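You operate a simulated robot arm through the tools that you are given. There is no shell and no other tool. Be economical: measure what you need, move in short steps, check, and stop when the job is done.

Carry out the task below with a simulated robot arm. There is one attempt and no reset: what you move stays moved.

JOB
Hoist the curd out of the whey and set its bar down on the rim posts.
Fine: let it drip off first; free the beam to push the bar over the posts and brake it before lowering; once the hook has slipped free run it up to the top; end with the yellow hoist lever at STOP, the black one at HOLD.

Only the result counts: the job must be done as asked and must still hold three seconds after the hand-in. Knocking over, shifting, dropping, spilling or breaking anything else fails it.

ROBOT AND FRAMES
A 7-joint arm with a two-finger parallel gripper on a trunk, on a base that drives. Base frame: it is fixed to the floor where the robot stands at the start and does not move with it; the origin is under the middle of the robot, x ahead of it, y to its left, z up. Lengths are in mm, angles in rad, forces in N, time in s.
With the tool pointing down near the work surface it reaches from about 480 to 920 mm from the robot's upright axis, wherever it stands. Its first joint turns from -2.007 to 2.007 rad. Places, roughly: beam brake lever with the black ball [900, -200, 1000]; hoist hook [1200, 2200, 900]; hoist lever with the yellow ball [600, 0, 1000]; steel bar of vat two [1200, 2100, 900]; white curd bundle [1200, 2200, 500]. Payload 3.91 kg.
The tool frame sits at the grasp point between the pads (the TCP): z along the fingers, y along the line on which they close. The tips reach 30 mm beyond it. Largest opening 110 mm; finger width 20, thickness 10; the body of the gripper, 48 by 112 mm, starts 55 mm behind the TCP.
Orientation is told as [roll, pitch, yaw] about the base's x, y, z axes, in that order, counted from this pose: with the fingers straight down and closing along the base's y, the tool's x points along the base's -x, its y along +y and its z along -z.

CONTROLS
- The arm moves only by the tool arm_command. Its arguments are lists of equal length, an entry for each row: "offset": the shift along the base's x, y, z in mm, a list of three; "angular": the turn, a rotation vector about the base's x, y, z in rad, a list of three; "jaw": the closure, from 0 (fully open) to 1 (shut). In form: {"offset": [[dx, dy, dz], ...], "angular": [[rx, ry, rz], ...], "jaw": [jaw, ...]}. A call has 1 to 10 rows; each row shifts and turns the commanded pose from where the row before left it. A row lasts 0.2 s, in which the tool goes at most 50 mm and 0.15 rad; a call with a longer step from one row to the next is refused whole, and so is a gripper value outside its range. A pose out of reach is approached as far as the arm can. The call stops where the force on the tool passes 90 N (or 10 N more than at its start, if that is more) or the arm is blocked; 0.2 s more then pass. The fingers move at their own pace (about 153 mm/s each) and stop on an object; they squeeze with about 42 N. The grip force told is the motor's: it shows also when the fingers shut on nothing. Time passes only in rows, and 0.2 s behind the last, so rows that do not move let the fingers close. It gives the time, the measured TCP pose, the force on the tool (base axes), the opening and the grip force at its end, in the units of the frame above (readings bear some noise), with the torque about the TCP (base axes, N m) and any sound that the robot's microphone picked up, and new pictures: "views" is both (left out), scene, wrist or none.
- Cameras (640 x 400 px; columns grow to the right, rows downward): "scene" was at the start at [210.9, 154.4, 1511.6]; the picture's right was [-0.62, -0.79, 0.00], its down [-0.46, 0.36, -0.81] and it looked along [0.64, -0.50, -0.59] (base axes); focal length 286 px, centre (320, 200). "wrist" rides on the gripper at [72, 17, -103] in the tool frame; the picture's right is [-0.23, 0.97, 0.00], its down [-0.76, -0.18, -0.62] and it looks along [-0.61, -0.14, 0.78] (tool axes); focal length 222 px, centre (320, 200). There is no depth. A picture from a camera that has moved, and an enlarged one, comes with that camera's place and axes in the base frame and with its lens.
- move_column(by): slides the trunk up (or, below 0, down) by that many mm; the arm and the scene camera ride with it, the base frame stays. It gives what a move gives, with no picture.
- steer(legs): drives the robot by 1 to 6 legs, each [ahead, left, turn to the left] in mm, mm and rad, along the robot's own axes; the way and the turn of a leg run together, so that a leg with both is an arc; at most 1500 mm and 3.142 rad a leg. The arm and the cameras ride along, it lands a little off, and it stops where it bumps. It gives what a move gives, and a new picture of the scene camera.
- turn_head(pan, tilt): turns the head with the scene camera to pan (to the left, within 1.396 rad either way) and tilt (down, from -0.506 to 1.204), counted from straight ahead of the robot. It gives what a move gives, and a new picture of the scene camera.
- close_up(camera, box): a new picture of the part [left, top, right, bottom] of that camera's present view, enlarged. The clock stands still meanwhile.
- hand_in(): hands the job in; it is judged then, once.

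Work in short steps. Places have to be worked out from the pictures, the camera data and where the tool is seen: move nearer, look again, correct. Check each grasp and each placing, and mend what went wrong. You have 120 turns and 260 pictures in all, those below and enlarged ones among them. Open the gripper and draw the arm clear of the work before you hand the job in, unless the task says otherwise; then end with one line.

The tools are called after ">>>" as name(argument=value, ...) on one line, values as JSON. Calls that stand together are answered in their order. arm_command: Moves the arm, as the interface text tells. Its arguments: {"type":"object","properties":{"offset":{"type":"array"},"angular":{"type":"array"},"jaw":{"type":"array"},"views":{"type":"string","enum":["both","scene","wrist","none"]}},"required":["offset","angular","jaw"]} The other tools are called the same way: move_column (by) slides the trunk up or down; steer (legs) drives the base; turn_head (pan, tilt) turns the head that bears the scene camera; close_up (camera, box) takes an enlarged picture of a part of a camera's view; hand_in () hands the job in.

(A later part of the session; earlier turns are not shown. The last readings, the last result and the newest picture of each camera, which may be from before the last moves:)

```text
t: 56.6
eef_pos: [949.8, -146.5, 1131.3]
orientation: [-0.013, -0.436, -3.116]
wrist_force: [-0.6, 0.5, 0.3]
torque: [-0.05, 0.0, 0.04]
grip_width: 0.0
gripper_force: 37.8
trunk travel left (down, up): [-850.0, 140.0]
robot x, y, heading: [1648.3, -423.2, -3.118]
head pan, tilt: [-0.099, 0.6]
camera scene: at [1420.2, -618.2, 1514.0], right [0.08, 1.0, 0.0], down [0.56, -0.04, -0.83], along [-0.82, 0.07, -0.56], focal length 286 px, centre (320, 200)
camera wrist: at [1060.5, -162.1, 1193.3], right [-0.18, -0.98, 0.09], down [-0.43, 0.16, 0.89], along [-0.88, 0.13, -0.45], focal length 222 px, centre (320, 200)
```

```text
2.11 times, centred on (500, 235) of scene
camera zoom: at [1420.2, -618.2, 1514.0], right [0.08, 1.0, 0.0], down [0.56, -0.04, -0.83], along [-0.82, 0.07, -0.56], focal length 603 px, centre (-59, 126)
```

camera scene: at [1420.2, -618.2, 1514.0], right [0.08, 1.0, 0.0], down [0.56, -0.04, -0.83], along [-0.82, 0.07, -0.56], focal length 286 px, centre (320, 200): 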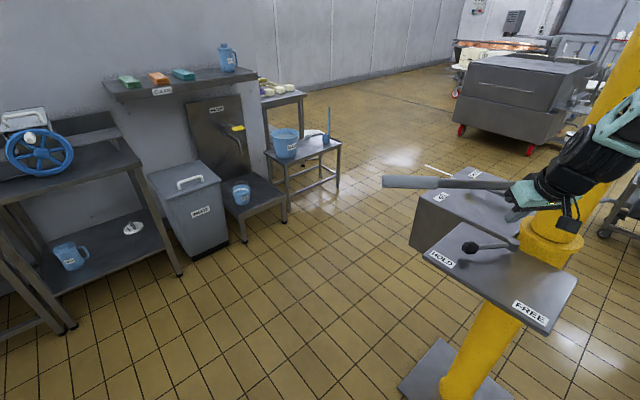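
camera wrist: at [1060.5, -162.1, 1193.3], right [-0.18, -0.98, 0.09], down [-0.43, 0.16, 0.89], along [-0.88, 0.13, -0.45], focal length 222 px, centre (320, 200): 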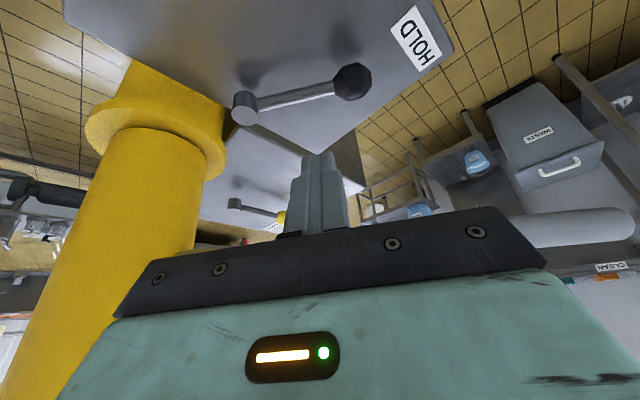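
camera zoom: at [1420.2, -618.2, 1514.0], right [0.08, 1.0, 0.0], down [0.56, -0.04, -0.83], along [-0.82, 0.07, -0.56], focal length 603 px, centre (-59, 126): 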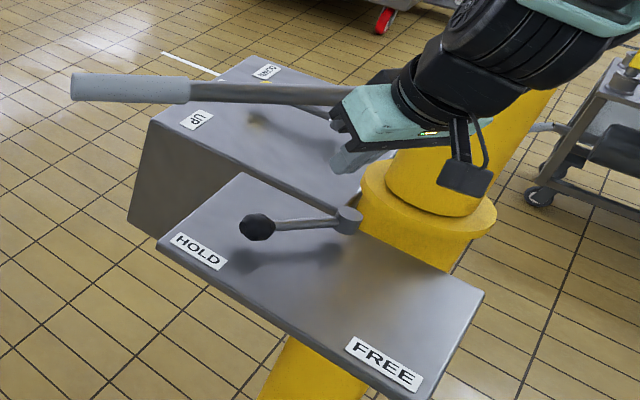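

The lever lies at x ≈ 903. I slide down along the tool axis so the shut fingertips come just behind (–x side of) the stem.

>>> arm_command(offset=[[-16.5, 0, -34], [-16.5, 0, -34], [-16.5, 0, -34], [-16.5, 0, -34], [0, 0, 0]], angular=[[0, 0, 0], [0, 0, 0], [0, 0, 0], [0, 0, 0], [0, 0, 0]], jaw=[1, 1, 1, 1, 1])

>>> close_up(camera="scene", box=[380, 140, 620, 330])

```text
t: 57.8
eef_pos: [883.7, -147.2, 996.3]
orientation: [-0.012, -0.434, -3.114]
wrist_force: [0.6, 0.1, 0.1]
torque: [-0.01, 0.01, -0.01]
grip_width: 0.2
gripper_force: 37.5
trunk travel left (down, up): [-850.0, 140.0]
robot x, y, heading: [1644.5, -422.2, -3.124]
head pan, tilt: [-0.099, 0.6]
camera scene: at [1420.3, -618.4, 1514.0], right [0.08, 1.0, 0.0], down [0.56, -0.04, -0.83], along [-0.82, 0.07, -0.56], focal length 286 px, centre (320, 200)
camera wrist: at [994.3, -162.5, 1057.4], right [-0.18, -0.98, 0.09], down [-0.43, 0.16, 0.89], along [-0.88, 0.13, -0.45], focal length 222 px, centre (320, 200)
```

scene: 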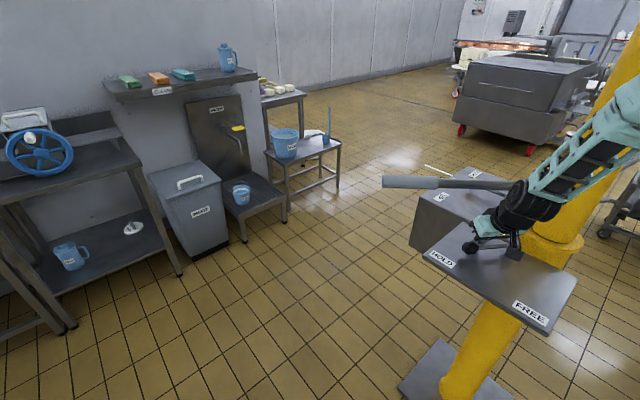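
wrist: 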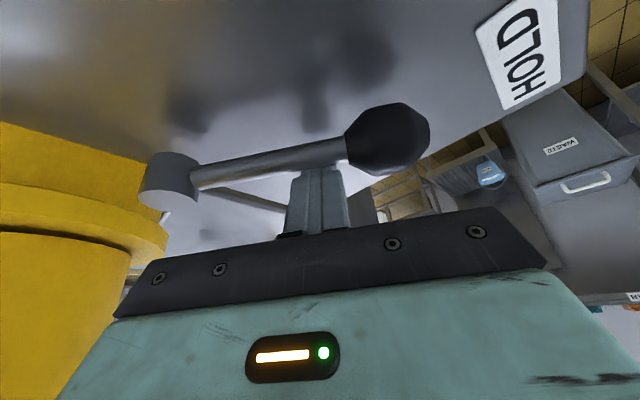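

```text
2.11 times, centred on (500, 235) of scene
camera zoom: at [1420.3, -618.4, 1514.0], right [0.08, 1.0, 0.0], down [0.56, -0.04, -0.83], along [-0.82, 0.07, -0.56], focal length 603 px, centre (-59, 126)
```

zoom: 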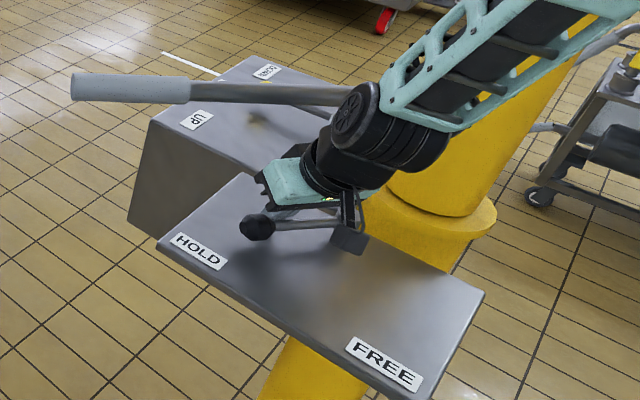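

Fingertips are behind the stem. Now I sweep it around the pivot toward FREE.

>>> arm_command(offset=[[8, 0, 0], [13.7, -1.6, 0], [14.6, 1, 0], [14.1, 3.6, 0], [13.3, 5.9, 0], [12.1, 8.1, 0], [10.5, 10.1, 0], [8.5, 11.9, 0]], angular=[[0, 0, 0], [0, 0, 0], [0, 0, 0], [0, 0, 0], [0, 0, 0], [0, 0, 0], [0, 0, 0], [0, 0, 0]], jaw=[1, 1, 1, 1, 1, 1, 1, 1])

>>> close_up(camera="scene", box=[380, 140, 620, 330])

```text
t: 59.6
eef_pos: [976.7, -110.1, 996.3]
orientation: [-0.015, -0.44, -3.111]
wrist_force: [-19.0, -1.6, 31.7]
torque: [0.47, -0.19, 0.2]
grip_width: 0.0
gripper_force: 37.5
trunk travel left (down, up): [-850.0, 140.0]
robot x, y, heading: [1644.2, -421.1, -3.12]
head pan, tilt: [-0.099, 0.6]
camera scene: at [1420.6, -619.4, 1514.1], right [0.08, 1.0, 0.0], down [0.56, -0.04, -0.83], along [-0.82, 0.06, -0.56], focal length 286 px, centre (320, 200)
camera wrist: at [1087.1, -125.2, 1058.2], right [-0.18, -0.98, 0.08], down [-0.43, 0.16, 0.89], along [-0.89, 0.12, -0.45], focal length 222 px, centre (320, 200)
```

scene: 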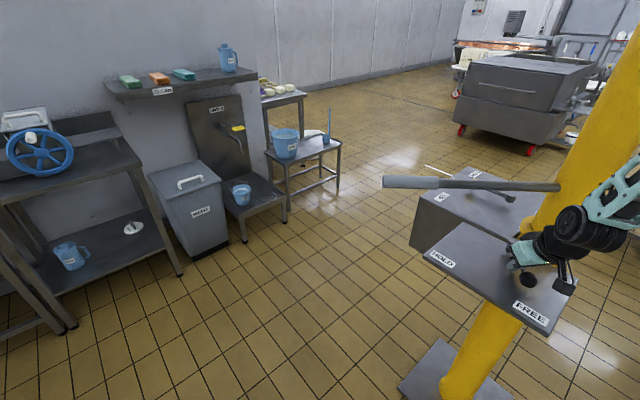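
wrist: 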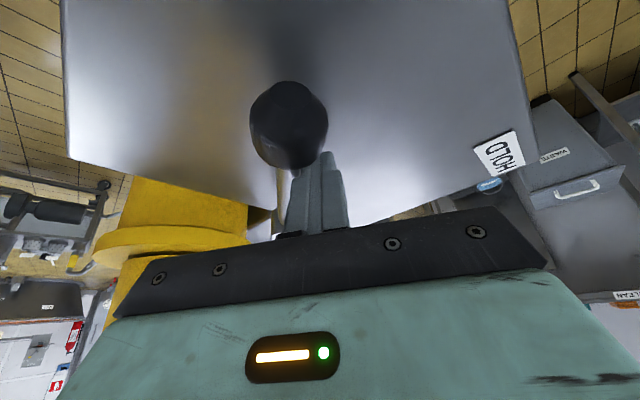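

```text
2.11 times, centred on (500, 235) of scene
camera zoom: at [1420.6, -619.4, 1514.1], right [0.08, 1.0, 0.0], down [0.56, -0.04, -0.83], along [-0.82, 0.06, -0.56], focal length 603 px, centre (-59, 126)
```

zoom: 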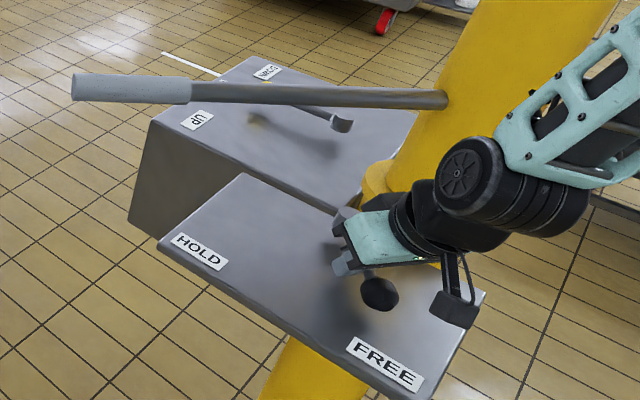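

Ball is now at ≈ [1016, -102], pointing at FREE. I back the fingers off the stem, pull up along the tool axis and look.

>>> arm_command(offset=[[-4, -12, 0], [17, 0, 37], [17, 0, 37], [17, 0, 37], [17, 0, 37], [40, -20, 20], [40, -20, 10]], angular=[[0, 0, 0], [0, 0, 0], [0, 0, 0], [0, 0, 0], [0, 0, 0], [0, -0.13, 0], [0, -0.13, 0]], jaw=[1, 1, 1, 1, 1, 1, 1], views="scene")

>>> close_up(camera="scene", box=[380, 140, 620, 330])

>>> turn_head(pan=-1.35, tilt=0.15)

```text
t: 61.2
eef_pos: [1123.7, -161.0, 1172.4]
orientation: [-0.003, -0.173, -3.116]
wrist_force: [-0.7, -0.1, -0.4]
torque: [-0.03, -0.03, 0.03]
grip_width: 0.0
gripper_force: 38.4
trunk travel left (down, up): [-850.0, 140.0]
robot x, y, heading: [1644.1, -422.1, -3.119]
head pan, tilt: [-0.099, 0.6]
camera scene: at [1420.0, -617.7, 1514.0], right [0.08, 1.0, 0.0], down [0.56, -0.04, -0.82], along [-0.82, 0.06, -0.57], focal length 286 px, centre (320, 200)
```

scene: 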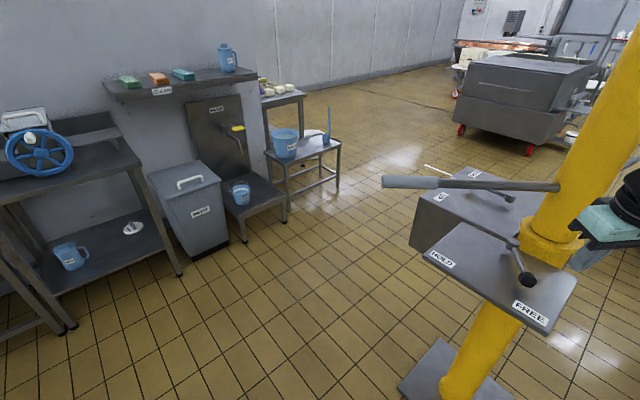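

```text
2.11 times, centred on (500, 235) of scene
camera zoom: at [1420.0, -617.7, 1514.0], right [0.08, 1.0, 0.0], down [0.56, -0.04, -0.82], along [-0.82, 0.06, -0.57], focal length 603 px, centre (-59, 126)
```

zoom: 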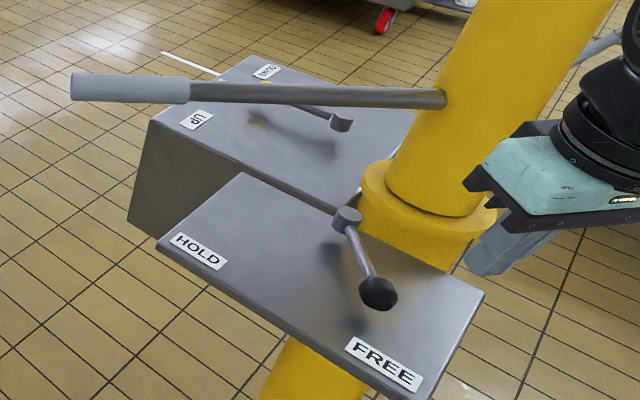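

```text
t: 62.6
eef_pos: [1122.3, -160.6, 1173.1]
orientation: [-0.007, -0.176, -3.118]
wrist_force: [-0.9, 0.3, -0.1]
torque: [-0.01, 0.01, -0.01]
grip_width: 0.0
gripper_force: 38.0
trunk travel left (down, up): [-850.0, 140.0]
robot x, y, heading: [1646.2, -420.0, -3.119]
head pan, tilt: [-1.349, 0.15]
camera scene: at [1486.1, -535.3, 1555.5], right [0.97, 0.24, 0.0], down [0.04, -0.15, -0.99], along [-0.24, 0.96, -0.15], focal length 286 px, centre (320, 200)
```

scene: 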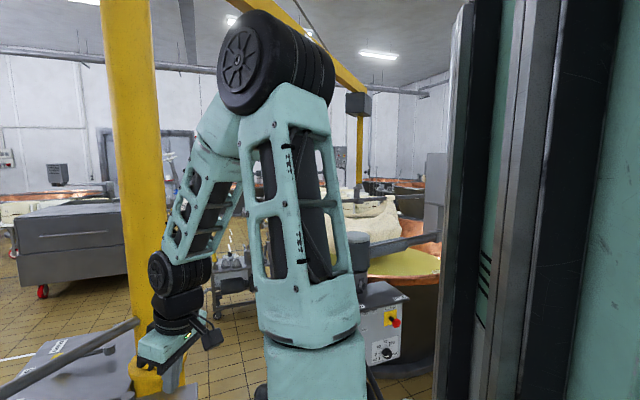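

Brake lever is at FREE. Next I straighten the hand, turn it so the fingers close across the rod, and go above the grip (≈ [818, -345, 1132]).

>>> arm_command(offset=[[0, 0, 33], [0, 0, 33], [-30.4, -18.4, 0], [-30.4, -18.4, 0], [-30.4, -18.4, 0], [-30.4, -18.4, 0], [-30.4, -18.4, 0], [-30.4, -18.4, 0], [-30.4, -18.4, 0], [-30.4, -18.4, 0]], angular=[[0, -0.088, 0], [0, -0.088, 0], [0, 0, 0.1367], [0, 0, 0.1367], [0, 0, 0.1367], [0, 0, 0.1367], [0, 0, 0.1367], [0, 0, 0.1367], [0, 0, 0.1367], [0, 0, 0.1367]], jaw=[0, 0, 0, 0, 0, 0, 0, 0, 0, 0], views="none")

>>> turn_head(pan=-0.1, tilt=0.5)

>>> arm_command(offset=[[-30.4, -18.4, 0], [-30.4, -18.4, 0], [0, 0, 0]], angular=[[0, 0, 0.1367], [0, 0, 0.1367], [0, 0, 0]], jaw=[0, 0, 0])

```text
t: 64.8
eef_pos: [880.3, -309.1, 1239.1]
orientation: [0.0, 0.002, -2.022]
wrist_force: [0.2, 0.9, 0.1]
torque: [-0.02, 0.01, 0.02]
grip_width: 109.9
gripper_force: 0.0
trunk travel left (down, up): [-850.0, 140.0]
robot x, y, heading: [1643.3, -423.5, -3.119]
head pan, tilt: [-1.349, 0.15]
```

```text
t: 66.3
eef_pos: [879.6, -310.0, 1238.9]
orientation: [0.0, 0.003, -2.025]
wrist_force: [0.5, -0.1, 1.0]
torque: [-0.02, -0.01, -0.02]
grip_width: 110.2
gripper_force: 0.0
trunk travel left (down, up): [-850.0, 140.0]
robot x, y, heading: [1646.7, -422.3, -3.122]
head pan, tilt: [-0.099, 0.499]
camera scene: at [1417.7, -618.1, 1523.1], right [0.08, 1.0, 0.0], down [0.48, -0.04, -0.88], along [-0.88, 0.07, -0.48], focal length 286 px, centre (320, 200)
```

scene: 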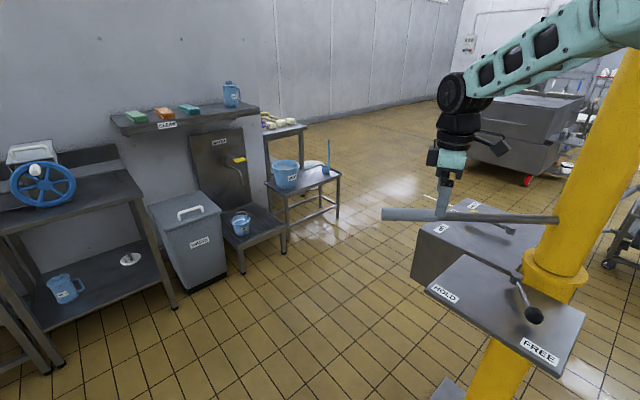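

```text
t: 67.1
eef_pos: [818.3, -345.6, 1239.5]
orientation: [0.0, 0.0, -1.748]
wrist_force: [-0.5, -0.3, 0.1]
torque: [0.0, -0.02, -0.02]
grip_width: 110.1
gripper_force: 0.2
trunk travel left (down, up): [-850.0, 140.0]
robot x, y, heading: [1642.3, -423.1, -3.121]
head pan, tilt: [-0.099, 0.499]
camera scene: at [1417.6, -618.2, 1523.1], right [0.08, 1.0, 0.0], down [0.48, -0.04, -0.88], along [-0.88, 0.07, -0.48], focal length 286 px, centre (320, 200)
camera wrist: at [849.0, -277.6, 1341.8], right [0.92, -0.4, 0.0], down [-0.31, -0.72, 0.62], along [-0.25, -0.57, -0.78], focal length 222 px, centre (320, 200)
```

scene: 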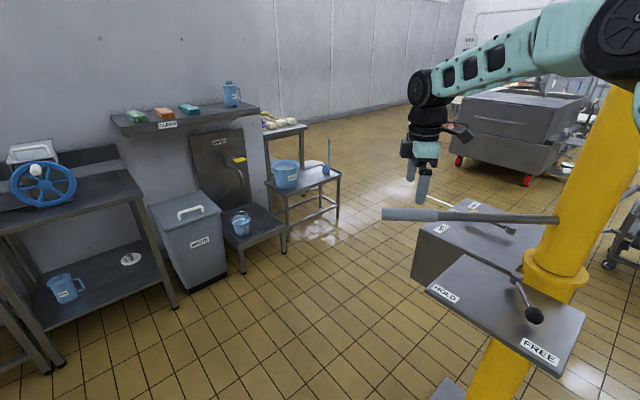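
wrist: 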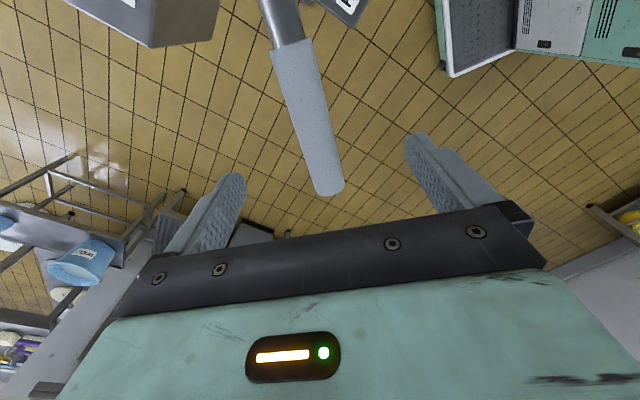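

Rod is between the fingers, grip at x ≈ 812 at y = -345. I descend and close on it.

>>> arm_command(offset=[[-6, 0, -35], [0, 0, -35], [0, 0, -34], [0, 0, 0], [0, 0, 0], [0, 0, 0], [0, 0, 0]], angular=[[0, 0, 0], [0, 0, 0], [0, 0, 0], [0, 0, 0], [0, 0, 0], [0, 0, 0], [0, 0, 0]], jaw=[0, 0, 0, 0.5, 0.8, 0.8, 0.8])

>>> turn_head(pan=-1.35, tilt=0.15)

```text
t: 68.7
eef_pos: [812.6, -344.0, 1135.7]
orientation: [0.0, 0.002, -1.749]
wrist_force: [-4.9, 0.9, -1.0]
torque: [0.01, 0.14, 1.1]
grip_width: 34.2
gripper_force: 44.6
trunk travel left (down, up): [-850.0, 140.0]
robot x, y, heading: [1646.0, -422.1, -3.12]
head pan, tilt: [-0.099, 0.499]
camera scene: at [1417.3, -618.2, 1523.0], right [0.08, 1.0, 0.0], down [0.48, -0.04, -0.88], along [-0.88, 0.07, -0.48], focal length 286 px, centre (320, 200)
camera wrist: at [842.7, -277.2, 1237.1], right [0.92, -0.4, 0.0], down [-0.31, -0.72, 0.62], along [-0.25, -0.57, -0.78], focal length 222 px, centre (320, 200)
```

scene: 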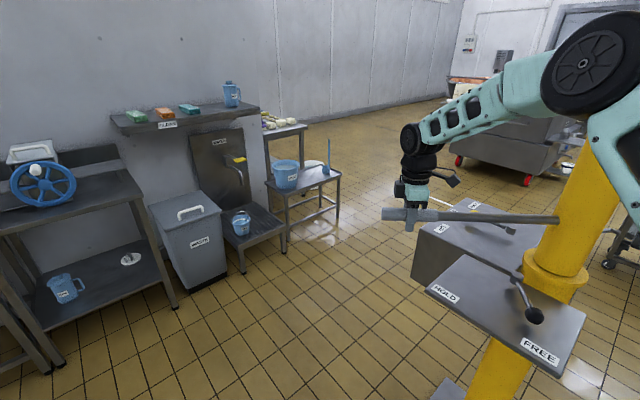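
wrist: 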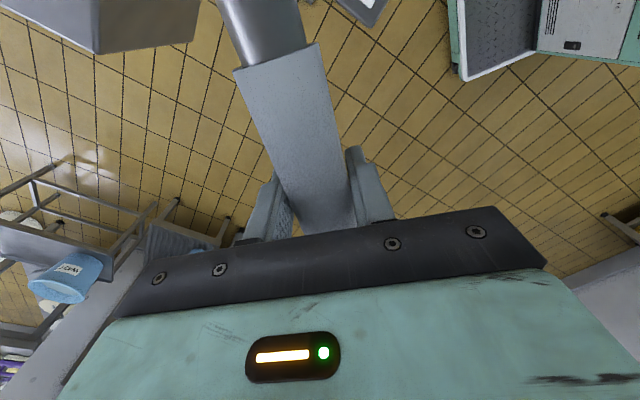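

```text
t: 70.1
eef_pos: [811.4, -345.2, 1134.9]
orientation: [0.0, 0.002, -1.751]
wrist_force: [-7.4, -0.8, -1.6]
torque: [0.0, -0.02, 0.95]
grip_width: 34.0
gripper_force: 45.2
trunk travel left (down, up): [-850.0, 140.0]
robot x, y, heading: [1646.3, -421.9, -3.117]
head pan, tilt: [-1.349, 0.15]
camera scene: at [1485.5, -535.4, 1555.4], right [0.97, 0.24, 0.0], down [0.04, -0.15, -0.99], along [-0.24, 0.96, -0.15], focal length 286 px, centre (320, 200)
```

scene: 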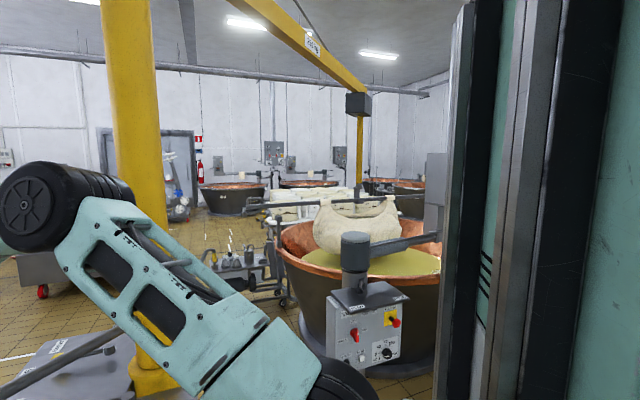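

Grip on the rod is firm (34 mm) and the vat is now in view. I zoom on the bar and posts before moving.

>>> close_up(camera="scene", box=[230, 160, 450, 297])

```text
2.91 times, centred on (340, 228) of scene
camera zoom: at [1485.5, -535.4, 1555.4], right [0.97, 0.24, 0.0], down [0.04, -0.15, -0.99], along [-0.24, 0.96, -0.15], focal length 833 px, centre (262, 117)
```

zoom: 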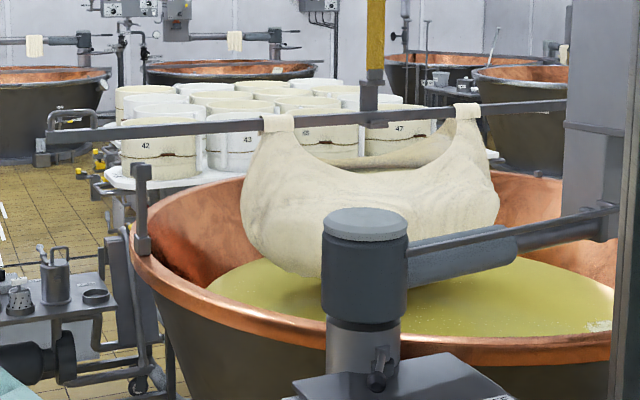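

Triangulation: near saddle ≈ [629, 1529, 1074], bar near end ≈ [342, 1557, 1150], hook ≈ [1174, 2184]; the bar must go roughly 200 mm sideways, i.e. about 55–65 mm of rod travel. I push the rod slowly 30 mm first.

>>> arm_command(offset=[[-2, 0.3, 0], [-3, 0.45, 0], [-3, 0.45, 0], [-3, 0.45, 0], [-4, 0.6, 0], [-4, 0.6, 0], [-4, 0.6, 0], [-3, 0.45, 0], [-2, 0.3, 0], [-1, 0.15, 0]], angular=[[0, 0, -0.0045], [0, 0, -0.0067], [0, 0, -0.0067], [0, 0, -0.0067], [0, 0, -0.009], [0, 0, -0.009], [0, 0, -0.009], [0, 0, -0.0067], [0, 0, -0.0045], [0, 0, -0.0022]], jaw=[0.8, 0.8, 0.8, 0.8, 0.8, 0.8, 0.8, 0.8, 0.8, 0.8], views="none")

>>> arm_command(offset=[[0, 0, 0], [0, 0, 0], [0, 0, 0], [0, 0, 0], [0, 0, 0], [0, 0, 0], [0, 0, 0], [0, 0, 0], [0, 0, 0], [0, 0, 0]], angular=[[0, 0, 0], [0, 0, 0], [0, 0, 0], [0, 0, 0], [0, 0, 0], [0, 0, 0], [0, 0, 0], [0, 0, 0], [0, 0, 0], [0, 0, 0]], jaw=[0.8, 0.8, 0.8, 0.8, 0.8, 0.8, 0.8, 0.8, 0.8, 0.8], views="none")

>>> close_up(camera="scene", box=[230, 160, 450, 297])

```text
t: 72.2
eef_pos: [803.0, -343.6, 1133.5]
orientation: [0.045, 0.02, -1.804]
wrist_force: [65.3, -2.4, 24.6]
torque: [0.15, -0.16, 1.0]
grip_width: 54.1
gripper_force: 32.2
trunk travel left (down, up): [-850.0, 140.0]
robot x, y, heading: [1647.1, -420.5, -3.123]
head pan, tilt: [-1.349, 0.15]
stopped in row 10: the force on the tool passed its limit at 90 N (the readings are from after the stop); the commanded pose is now the measured one
```

```text
t: 74.4
eef_pos: [801.2, -343.0, 1133.2]
orientation: [0.045, 0.02, -1.807]
wrist_force: [68.1, -12.9, 30.5]
torque: [-0.27, -0.22, 0.77]
grip_width: 57.4
gripper_force: 35.7
trunk travel left (down, up): [-850.0, 140.0]
robot x, y, heading: [1645.1, -421.1, -3.123]
head pan, tilt: [-1.349, 0.15]
```

```text
2.91 times, centred on (340, 228) of scene
camera zoom: at [1492.5, -536.4, 1556.1], right [0.97, 0.24, 0.0], down [0.03, -0.14, -0.99], along [-0.24, 0.96, -0.15], focal length 833 px, centre (262, 117)
```

zoom: 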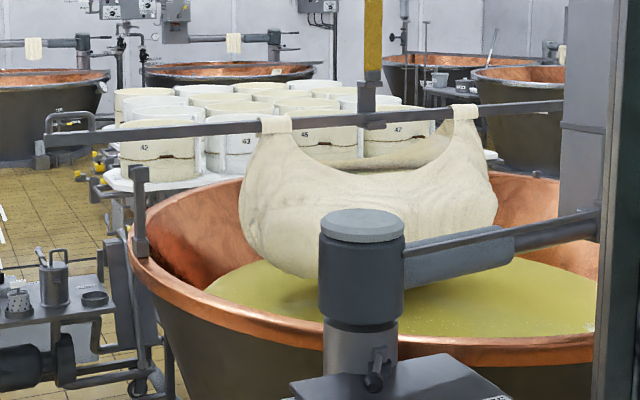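

The beam did not turn: the rod just pushed a finger open at 65 N. I release, rise, and will instead push rigidly with shut fingers (flat side) near the rod's very end; first a look at the brake lever from here.

>>> arm_command(offset=[[10, 0, 0], [0, 0, 0], [0, 0, 40], [0, 0, 40], [0, 0, 30], [8, -10, 0], [8, -10, 0], [8, -10, 0], [8, -10, 0], [4, -10, 0]], angular=[[0, 0, 0], [0, 0, 0], [0, 0, 0], [0, 0, 0], [0, 0, 0], [0, 0, -0.14], [0, 0, -0.14], [0, 0, -0.14], [0, 0, -0.14], [0, 0, -0.14]], jaw=[0, 0, 0, 0, 0, 0.3, 0.6, 1, 1, 1], views="none")

>>> turn_head(pan=-0.25, tilt=0.6)

>>> close_up(camera="scene", box=[330, 130, 530, 290])

```text
t: 76.6
eef_pos: [840.0, -390.6, 1238.9]
orientation: [0.031, 0.012, -2.513]
wrist_force: [0.0, 1.1, -0.2]
torque: [0.0, 0.02, -0.03]
grip_width: 0.1
gripper_force: 37.7
trunk travel left (down, up): [-850.0, 140.0]
robot x, y, heading: [1647.2, -423.6, -3.119]
head pan, tilt: [-1.349, 0.15]
```

```text
t: 77.9
eef_pos: [840.4, -391.1, 1239.4]
orientation: [0.03, 0.015, -2.507]
wrist_force: [0.2, 0.2, -0.1]
torque: [0.0, -0.02, -0.02]
grip_width: 0.0
gripper_force: 37.6
trunk travel left (down, up): [-850.0, 140.0]
robot x, y, heading: [1646.2, -420.0, -3.119]
head pan, tilt: [-0.25, 0.6]
camera scene: at [1422.6, -605.2, 1514.0], right [0.23, 0.97, 0.0], down [0.55, -0.13, -0.83], along [-0.8, 0.19, -0.56], focal length 286 px, centre (320, 200)
```

scene: 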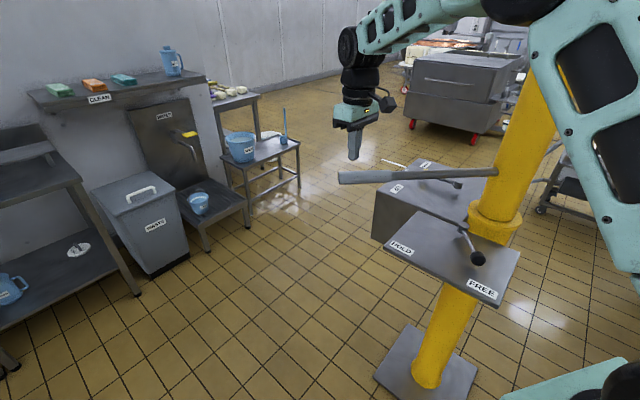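

```text
2.50 times, centred on (430, 210) of scene
camera zoom: at [1422.6, -605.2, 1514.0], right [0.23, 0.97, 0.0], down [0.55, -0.13, -0.83], along [-0.8, 0.19, -0.56], focal length 716 px, centre (45, 175)
```

zoom: 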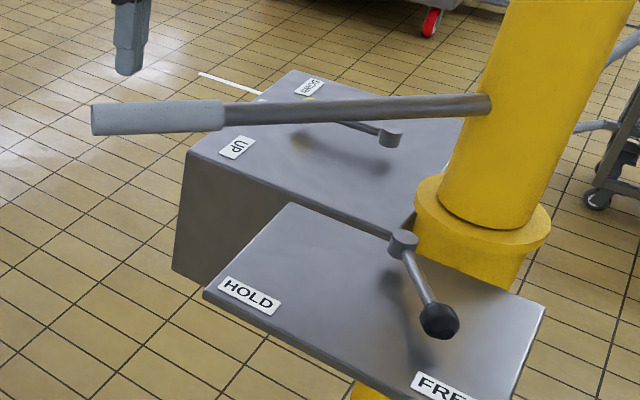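

I turn the shut fingers to natural yaw, lower them on the +x side of the rod end, and push gradually.

>>> arm_command(offset=[[5, 0, 0], [0, 0, 0], [0, 0, 0], [0, 0, 0], [0, 0, 0], [0, 0, -36], [0, 0, -36], [0, 0, -35], [0, 0, 0]], angular=[[0, 0, -0.14], [0, 0, -0.14], [0, 0, -0.14], [0, 0, -0.14], [0, 0, -0.05], [0, 0, 0], [0, 0, 0], [0, 0, 0], [0, 0, 0]], jaw=[1, 1, 1, 1, 1, 1, 1, 1, 1])

>>> turn_head(pan=-1.35, tilt=0.15)

>>> arm_command(offset=[[-10, 1.5, 0], [-6, 1, 0], [-5, 1, 0], [-4, 0.6, 0], [-4, 0.6, 0], [-4, 0.6, 0], [-4, 0.6, 0], [-4, 0.6, 0]], angular=[[0, 0, 0], [0, 0, 0], [0, 0, 0], [0, 0, 0], [0, 0, 0], [0, 0, 0], [0, 0, 0], [0, 0, 0]], jaw=[1, 1, 1, 1, 1, 1, 1, 1])

```text
t: 79.9
eef_pos: [843.4, -390.8, 1132.2]
orientation: [0.031, 0.013, -3.12]
wrist_force: [-1.2, 0.0, -0.3]
torque: [-0.01, 0.02, 0.02]
grip_width: 0.0
gripper_force: 37.6
trunk travel left (down, up): [-850.0, 140.0]
robot x, y, heading: [1641.7, -418.3, -3.124]
head pan, tilt: [-0.25, 0.6]
camera scene: at [1422.5, -605.3, 1514.0], right [0.23, 0.97, 0.0], down [0.55, -0.13, -0.82], along [-0.8, 0.19, -0.57], focal length 286 px, centre (320, 200)
camera wrist: at [916.1, -402.7, 1236.9], right [-0.21, -0.98, 0.03], down [-0.77, 0.18, 0.61], along [-0.6, 0.1, -0.79], focal length 222 px, centre (320, 200)
```

scene: 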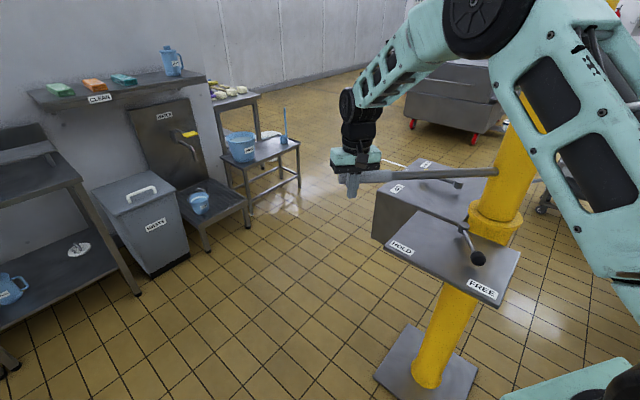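
wrist: 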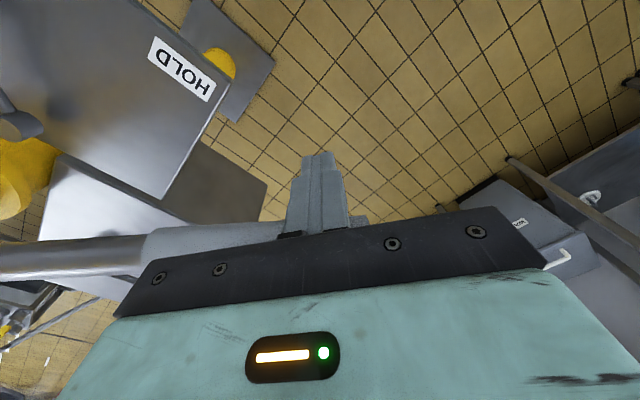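

```text
t: 81.3
eef_pos: [844.0, -391.0, 1132.9]
orientation: [0.033, 0.014, -3.118]
wrist_force: [0.1, 0.8, -0.5]
torque: [0.04, -0.02, 0.0]
grip_width: 0.3
gripper_force: 38.4
trunk travel left (down, up): [-850.0, 140.0]
robot x, y, heading: [1644.8, -422.9, -3.121]
head pan, tilt: [-1.349, 0.15]
camera scene: at [1486.4, -535.3, 1555.5], right [0.97, 0.24, 0.0], down [0.04, -0.15, -0.99], along [-0.24, 0.96, -0.15], focal length 286 px, centre (320, 200)
```

scene: 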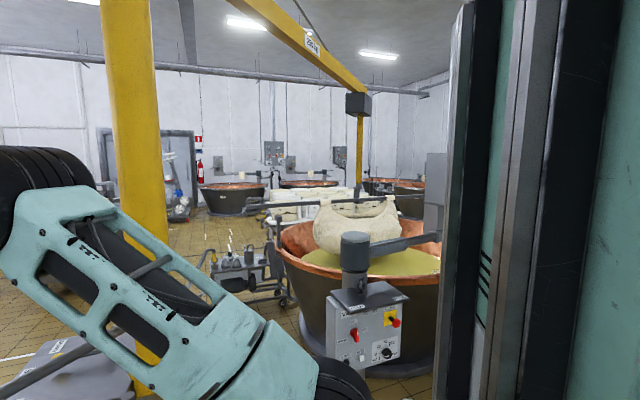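

```text
t: 82.2
eef_pos: [836.5, -389.8, 1132.1]
orientation: [0.032, 0.052, -3.116]
wrist_force: [35.5, -0.5, 19.7]
torque: [0.25, 0.58, -0.47]
grip_width: 0.1
gripper_force: 37.5
trunk travel left (down, up): [-850.0, 140.0]
robot x, y, heading: [1649.6, -419.1, -3.12]
head pan, tilt: [-1.349, 0.15]
stopped in row 4: the force on the tool passed its limit at 94 N (the readings are from after the stop); the commanded pose is now the measured one
camera scene: at [1491.5, -535.6, 1556.1], right [0.97, 0.24, 0.0], down [0.03, -0.15, -0.99], along [-0.24, 0.96, -0.15], focal length 286 px, centre (320, 200)
camera wrist: at [904.4, -401.5, 1238.2], right [-0.2, -0.98, 0.02], down [-0.8, 0.18, 0.58], along [-0.57, 0.1, -0.82], focal length 222 px, centre (320, 200)
```

scene: 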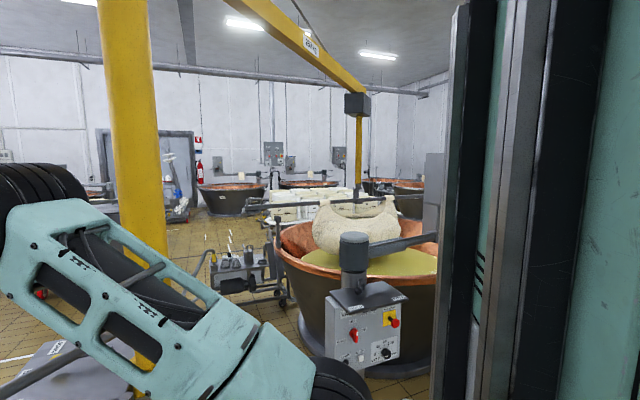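
wrist: 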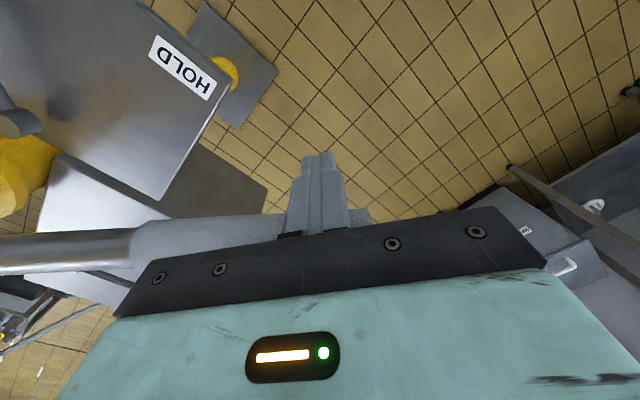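

Contact made at x ≈ 837; it's heavy, so I push with very small steps and see whether it creeps.

>>> arm_command(offset=[[-1, 0, 0], [-1, 0, 0], [-1, 0, 0], [-1, 0, 0], [-1, 0, 0], [-1, 0, 0], [-1, 0, 0], [-1, 0, 0], [0, 0, 0], [0, 0, 0]], angular=[[0, 0, 0], [0, 0, 0], [0, 0, 0], [0, 0, 0], [0, 0, 0], [0, 0, 0], [0, 0, 0], [0, 0, 0], [0, 0, 0], [0, 0, 0]], jaw=[1, 1, 1, 1, 1, 1, 1, 1, 1, 1], views="wrist")

>>> close_up(camera="scene", box=[230, 160, 450, 297])

```text
t: 84.0
eef_pos: [837.0, -390.5, 1129.7]
orientation: [0.032, 0.08, -3.115]
wrist_force: [38.0, 0.1, 23.4]
torque: [0.32, 0.73, -0.53]
grip_width: 0.2
gripper_force: 37.9
trunk travel left (down, up): [-850.0, 140.0]
robot x, y, heading: [1646.9, -425.2, -3.122]
head pan, tilt: [-1.349, 0.15]
stopped in row 8: the force on the tool passed its limit at 91 N (the readings are from after the stop); the commanded pose is now the measured one
camera wrist: at [901.8, -402.1, 1238.2], right [-0.2, -0.98, 0.01], down [-0.81, 0.18, 0.55], along [-0.55, 0.1, -0.83], focal length 222 px, centre (320, 200)
```

wrist: 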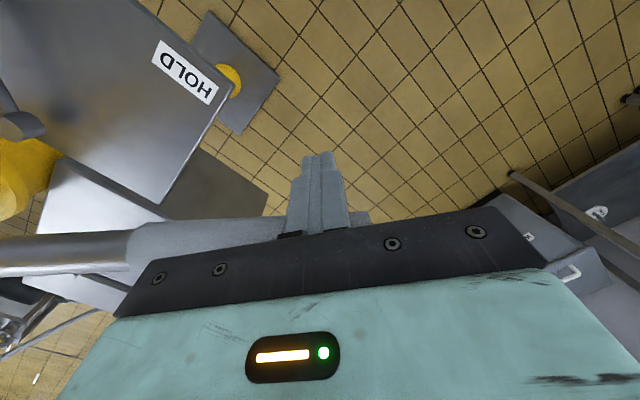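

```text
2.91 times, centred on (340, 228) of scene
camera zoom: at [1492.0, -535.7, 1555.9], right [0.97, 0.24, 0.0], down [0.03, -0.14, -0.99], along [-0.24, 0.96, -0.15], focal length 833 px, centre (262, 117)
```

zoom: 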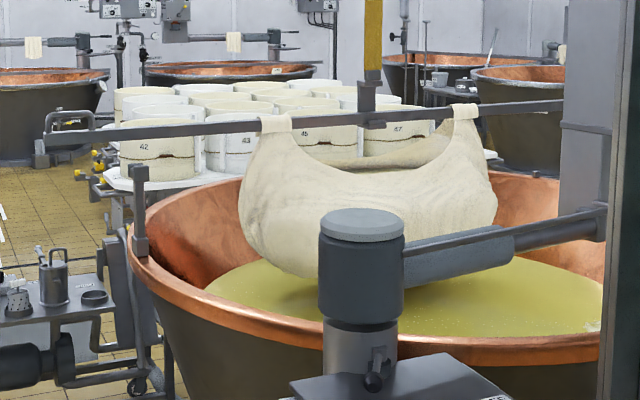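

The rod is truly blocked at 90 N, so perhaps the brake lever isn't fully home (my push ended leaning on the ball rather than a stop). I return to the lever and push it further toward FREE.

>>> arm_command(offset=[[25, 0, 0], [0, 0, 40], [0, 0, 40], [15, 35, 30], [15, 40, 0], [15, 40, 0], [15, 40, 0], [15, 40, 0], [14, 40, 0], [13, 40, 0]], angular=[[0, 0, 0], [0.032, 0.08, 0], [0, 0, 0], [0, 0, 0], [0, 0, 0], [0, 0, 0], [0, 0, 0], [0, 0, 0], [0, 0, 0], [0, 0, 0]], jaw=[1, 1, 1, 1, 1, 1, 1, 1, 1, 1], views="wrist")

>>> turn_head(pan=-0.25, tilt=0.6)

```text
t: 86.2
eef_pos: [958.1, -115.4, 1236.0]
orientation: [-0.004, -0.003, -3.116]
wrist_force: [0.0, -0.7, 0.0]
torque: [0.03, -0.01, 0.01]
grip_width: 0.0
gripper_force: 38.0
trunk travel left (down, up): [-850.0, 140.0]
robot x, y, heading: [1647.7, -423.7, -3.121]
head pan, tilt: [-1.349, 0.15]
camera wrist: at [1032.6, -130.5, 1338.6], right [-0.2, -0.98, 0.0], down [-0.76, 0.16, 0.63], along [-0.61, 0.13, -0.78], focal length 222 px, centre (320, 200)
```

wrist: 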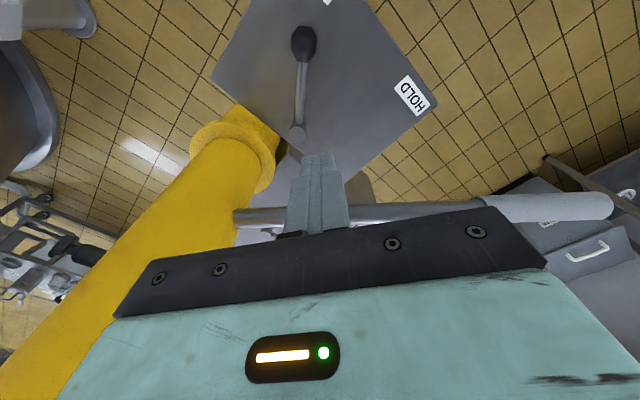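

```text
t: 87.5
eef_pos: [958.3, -113.5, 1236.3]
orientation: [-0.003, -0.004, -3.114]
wrist_force: [1.4, -0.1, -0.7]
torque: [0.01, -0.02, 0.03]
grip_width: 0.0
gripper_force: 37.7
trunk travel left (down, up): [-850.0, 140.0]
robot x, y, heading: [1645.2, -420.4, -3.119]
head pan, tilt: [-0.25, 0.6]
camera scene: at [1424.0, -605.3, 1514.0], right [0.23, 0.97, 0.0], down [0.55, -0.13, -0.83], along [-0.8, 0.19, -0.56], focal length 286 px, centre (320, 200)
```

scene: 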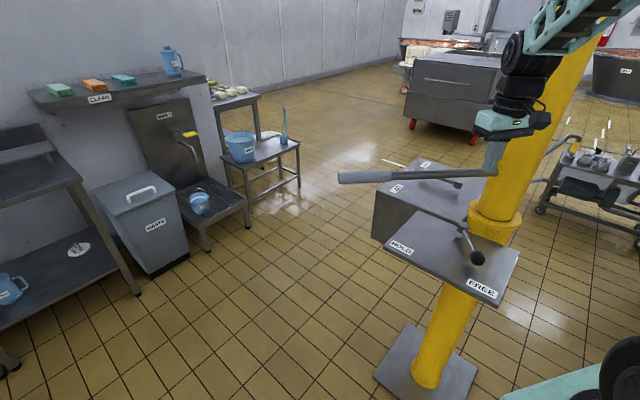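

The lever reads about -18.5° versus label -20°, so near home. I test whether it goes further: lower beside the stem and push gently.

>>> arm_command(offset=[[2, -4, -45], [2, 0, -45], [0, 0, -45], [0, 0, -45], [0, 0, -45], [0, 0, -16], [0, 0, 0]], angular=[[0, 0, 0], [0, 0, 0], [0, 0, 0], [0, 0, 0], [0, 0, 0], [0, 0, 0], [0, 0, 0]], jaw=[1, 1, 1, 1, 1, 1, 1], views="wrist")

>>> arm_command(offset=[[0, 4, 0], [0, 4, 0], [0, 3, 0], [0, 3, 0], [0, 3, 0], [0, 3, 0], [0, 3, 0], [0, 3, 0]], angular=[[0, 0, 0], [0, 0, 0], [0, 0, 0], [0, 0, 0], [0, 0, 0], [0, 0, 0], [0, 0, 0], [0, 0, 0]], jaw=[1, 1, 1, 1, 1, 1, 1, 1], views="wrist")

```text
t: 89.1
eef_pos: [962.1, -117.7, 995.2]
orientation: [-0.001, -0.003, -3.116]
wrist_force: [0.1, 0.0, 0.0]
torque: [-0.04, -0.01, 0.04]
grip_width: 0.2
gripper_force: 37.3
trunk travel left (down, up): [-850.0, 140.0]
robot x, y, heading: [1646.3, -414.1, -3.123]
head pan, tilt: [-0.25, 0.6]
camera wrist: at [1036.5, -133.3, 1097.4], right [-0.2, -0.98, 0.0], down [-0.76, 0.16, 0.63], along [-0.61, 0.13, -0.78], focal length 222 px, centre (320, 200)
```

wrist: 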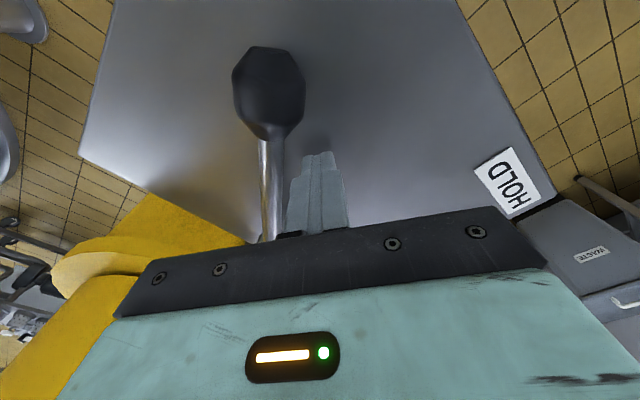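

```text
t: 90.9
eef_pos: [961.2, -105.3, 995.7]
orientation: [0.009, 0.0, -3.106]
wrist_force: [7.4, -60.4, 3.4]
torque: [-0.64, -0.13, -0.57]
grip_width: 0.1
gripper_force: 37.5
trunk travel left (down, up): [-850.0, 140.0]
robot x, y, heading: [1644.4, -422.2, -3.12]
head pan, tilt: [-0.25, 0.6]
camera wrist: at [1035.7, -118.5, 1098.2], right [-0.19, -0.98, 0.01], down [-0.77, 0.16, 0.62], along [-0.61, 0.11, -0.78], focal length 222 px, centre (320, 200)
```

wrist: 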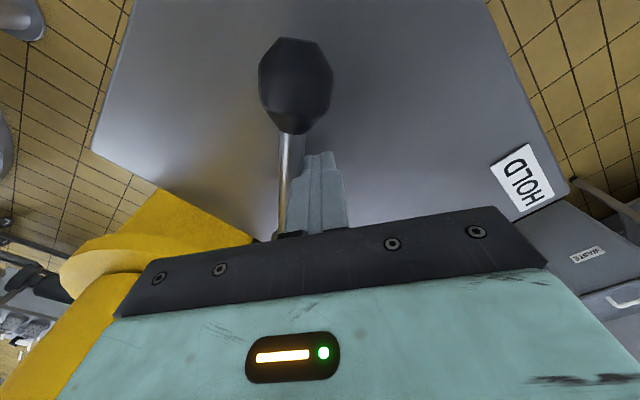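

The brake lever is hard against its FREE stop (60 N), so it is free. I'll test the beam with a gentle push in the opposite direction to learn whether it's a stop or friction: first rise and move to the -x side of the rod end.

>>> arm_command(offset=[[0, -14, 0], [0, 0, 48], [0, 0, 48], [0, 0, 48], [0, 0, 48], [0, 0, 48], [-30, -38, 0], [-30, -38, 0], [-30, -38, 0], [-30, -38, 0]], angular=[[0, 0, 0], [0, 0, 0], [0, 0, 0], [0, 0, 0], [0, 0, 0], [0, 0, 0], [0, 0, 0], [0, 0, 0], [0, 0, 0], [0, 0, 0]], jaw=[1, 1, 1, 1, 1, 1, 1, 1, 1, 1], views="none")

>>> arm_command(offset=[[-26, -40, 0], [-26, -40, 0], [-19, -40, 0], [0, 0, -35], [0, 0, -35], [0, 0, -35], [0, 0, 0]], angular=[[0, 0, 0], [0, 0, 0], [0, 0, 0], [0, 0, 0], [0, 0, 0], [0, 0, 0], [0, 0, 0]], jaw=[1, 1, 1, 1, 1, 1, 1])

```text
t: 93.1
eef_pos: [841.5, -259.8, 1236.0]
orientation: [-0.002, -0.003, -3.118]
wrist_force: [0.8, 0.7, 0.1]
torque: [-0.07, 0.01, -0.01]
grip_width: 0.0
gripper_force: 37.4
trunk travel left (down, up): [-850.0, 140.0]
robot x, y, heading: [1644.3, -421.8, -3.122]
head pan, tilt: [-0.25, 0.6]
```

```text
t: 94.7
eef_pos: [770.8, -379.7, 1129.9]
orientation: [-0.004, -0.003, -3.116]
wrist_force: [-0.4, 0.4, -0.1]
torque: [0.01, 0.03, 0.01]
grip_width: 0.0
gripper_force: 37.3
trunk travel left (down, up): [-850.0, 140.0]
robot x, y, heading: [1648.7, -420.9, -3.124]
head pan, tilt: [-0.25, 0.6]
camera scene: at [1423.9, -605.5, 1514.0], right [0.23, 0.97, 0.0], down [0.55, -0.13, -0.82], along [-0.8, 0.19, -0.57], focal length 286 px, centre (320, 200)
camera wrist: at [845.4, -394.7, 1232.5], right [-0.2, -0.98, 0.0], down [-0.76, 0.16, 0.63], along [-0.61, 0.13, -0.78], focal length 222 px, centre (320, 200)
```

scene: 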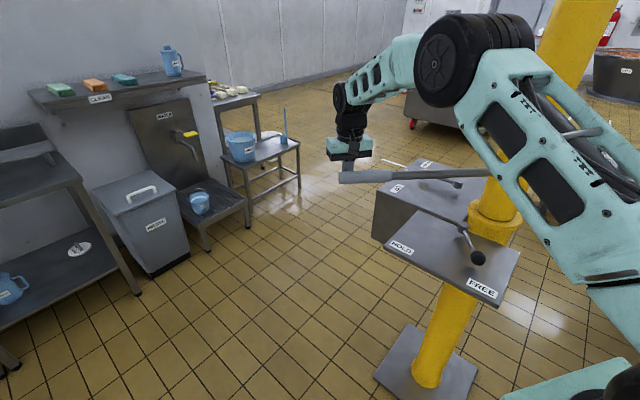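
wrist: 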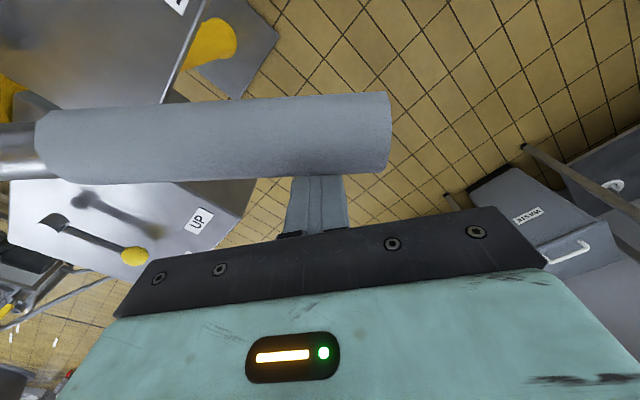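

In place behind the rod. I pull gently toward +x.

>>> arm_command(offset=[[5, 0, 0], [4, 0, 0], [3, 0, 0], [3, 0, 0], [2, 0, 0], [2, 0, 0], [2, 0, 0], [2, 0, 0], [2, 0, 0], [1, 0, 0]], angular=[[0, 0, 0], [0, 0, 0], [0, 0, 0], [0, 0, 0], [0, 0, 0], [0, 0, 0], [0, 0, 0], [0, 0, 0], [0, 0, 0], [0, 0, 0]], jaw=[1, 1, 1, 1, 1, 1, 1, 1, 1, 1], views="wrist")

```text
t: 96.2
eef_pos: [777.3, -376.9, 1136.0]
orientation: [-0.002, -0.042, -3.12]
wrist_force: [-30.9, 1.0, -10.7]
torque: [0.11, -0.06, -0.44]
grip_width: 0.1
gripper_force: 37.0
trunk travel left (down, up): [-850.0, 140.0]
robot x, y, heading: [1649.3, -425.7, -3.122]
head pan, tilt: [-0.25, 0.6]
stopped in row 7: the force on the tool passed its limit at 92 N (the readings are from after the stop); the commanded pose is now the measured one
camera wrist: at [855.0, -392.8, 1234.1], right [-0.21, -0.98, 0.01], down [-0.74, 0.16, 0.66], along [-0.64, 0.13, -0.76], focal length 222 px, centre (320, 200)
```

wrist: 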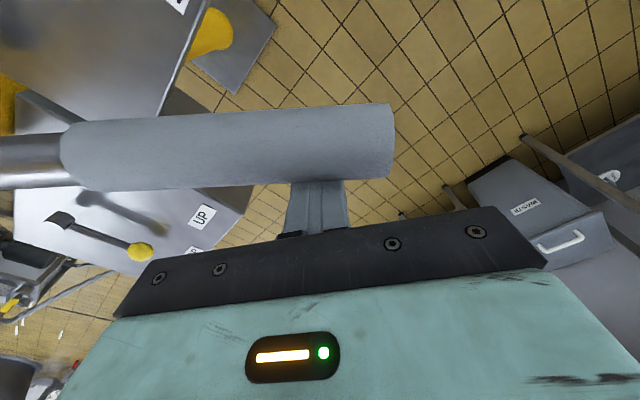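

Blocked both ways at a 90 N peak – either strong stiction or inertia. I try a sustained pull of about 80 N for a test and watch for creep.

>>> arm_command(offset=[[2, 0, 0], [2, 0, 0], [1, 0, 0], [1, 0, 0], [0.5, 0, 0], [0, 0, 0], [0, 0, 0], [0, 0, 0], [0, 0, 0], [0, 0, 0]], angular=[[0, 0, 0], [0, 0, 0], [0, 0, 0], [0, 0, 0], [0, 0, 0], [0, 0, 0], [0, 0, 0], [0, 0, 0], [0, 0, 0], [0, 0, 0]], jaw=[1, 1, 1, 1, 1, 1, 1, 1, 1, 1], views="none")

>>> arm_command(offset=[[0, 0, 0], [0, 0, 0], [0, 0, 0], [0, 0, 0], [0, 0, 0], [0, 0, 0], [0, 0, 0], [0, 0, 0], [0, 0, 0], [0, 0, 0]], angular=[[0, 0, 0], [0, 0, 0], [0, 0, 0], [0, 0, 0], [0, 0, 0], [0, 0, 0], [0, 0, 0], [0, 0, 0], [0, 0, 0], [0, 0, 0]], jaw=[1, 1, 1, 1, 1, 1, 1, 1, 1, 1], views="wrist")

```text
t: 98.4
eef_pos: [777.5, -378.2, 1135.2]
orientation: [0.0, -0.058, -3.121]
wrist_force: [-80.3, 14.3, -4.4]
torque: [0.0, -0.4, -0.89]
grip_width: 0.1
gripper_force: 37.7
trunk travel left (down, up): [-850.0, 140.0]
robot x, y, heading: [1644.1, -419.1, -3.116]
head pan, tilt: [-0.25, 0.6]
```

```text
t: 100.6
eef_pos: [778.0, -378.4, 1136.0]
orientation: [0.003, -0.06, -3.122]
wrist_force: [-79.1, 14.6, 0.4]
torque: [-0.11, -0.39, -0.89]
grip_width: 0.1
gripper_force: 37.6
trunk travel left (down, up): [-850.0, 140.0]
robot x, y, heading: [1649.9, -421.0, -3.119]
head pan, tilt: [-0.25, 0.6]
camera wrist: at [857.0, -392.4, 1234.0], right [-0.21, -0.98, 0.01], down [-0.73, 0.16, 0.67], along [-0.66, 0.13, -0.74], focal length 222 px, centre (320, 200)
```

wrist: 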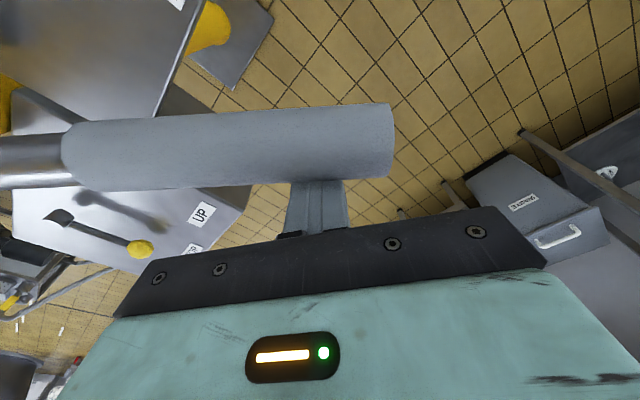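

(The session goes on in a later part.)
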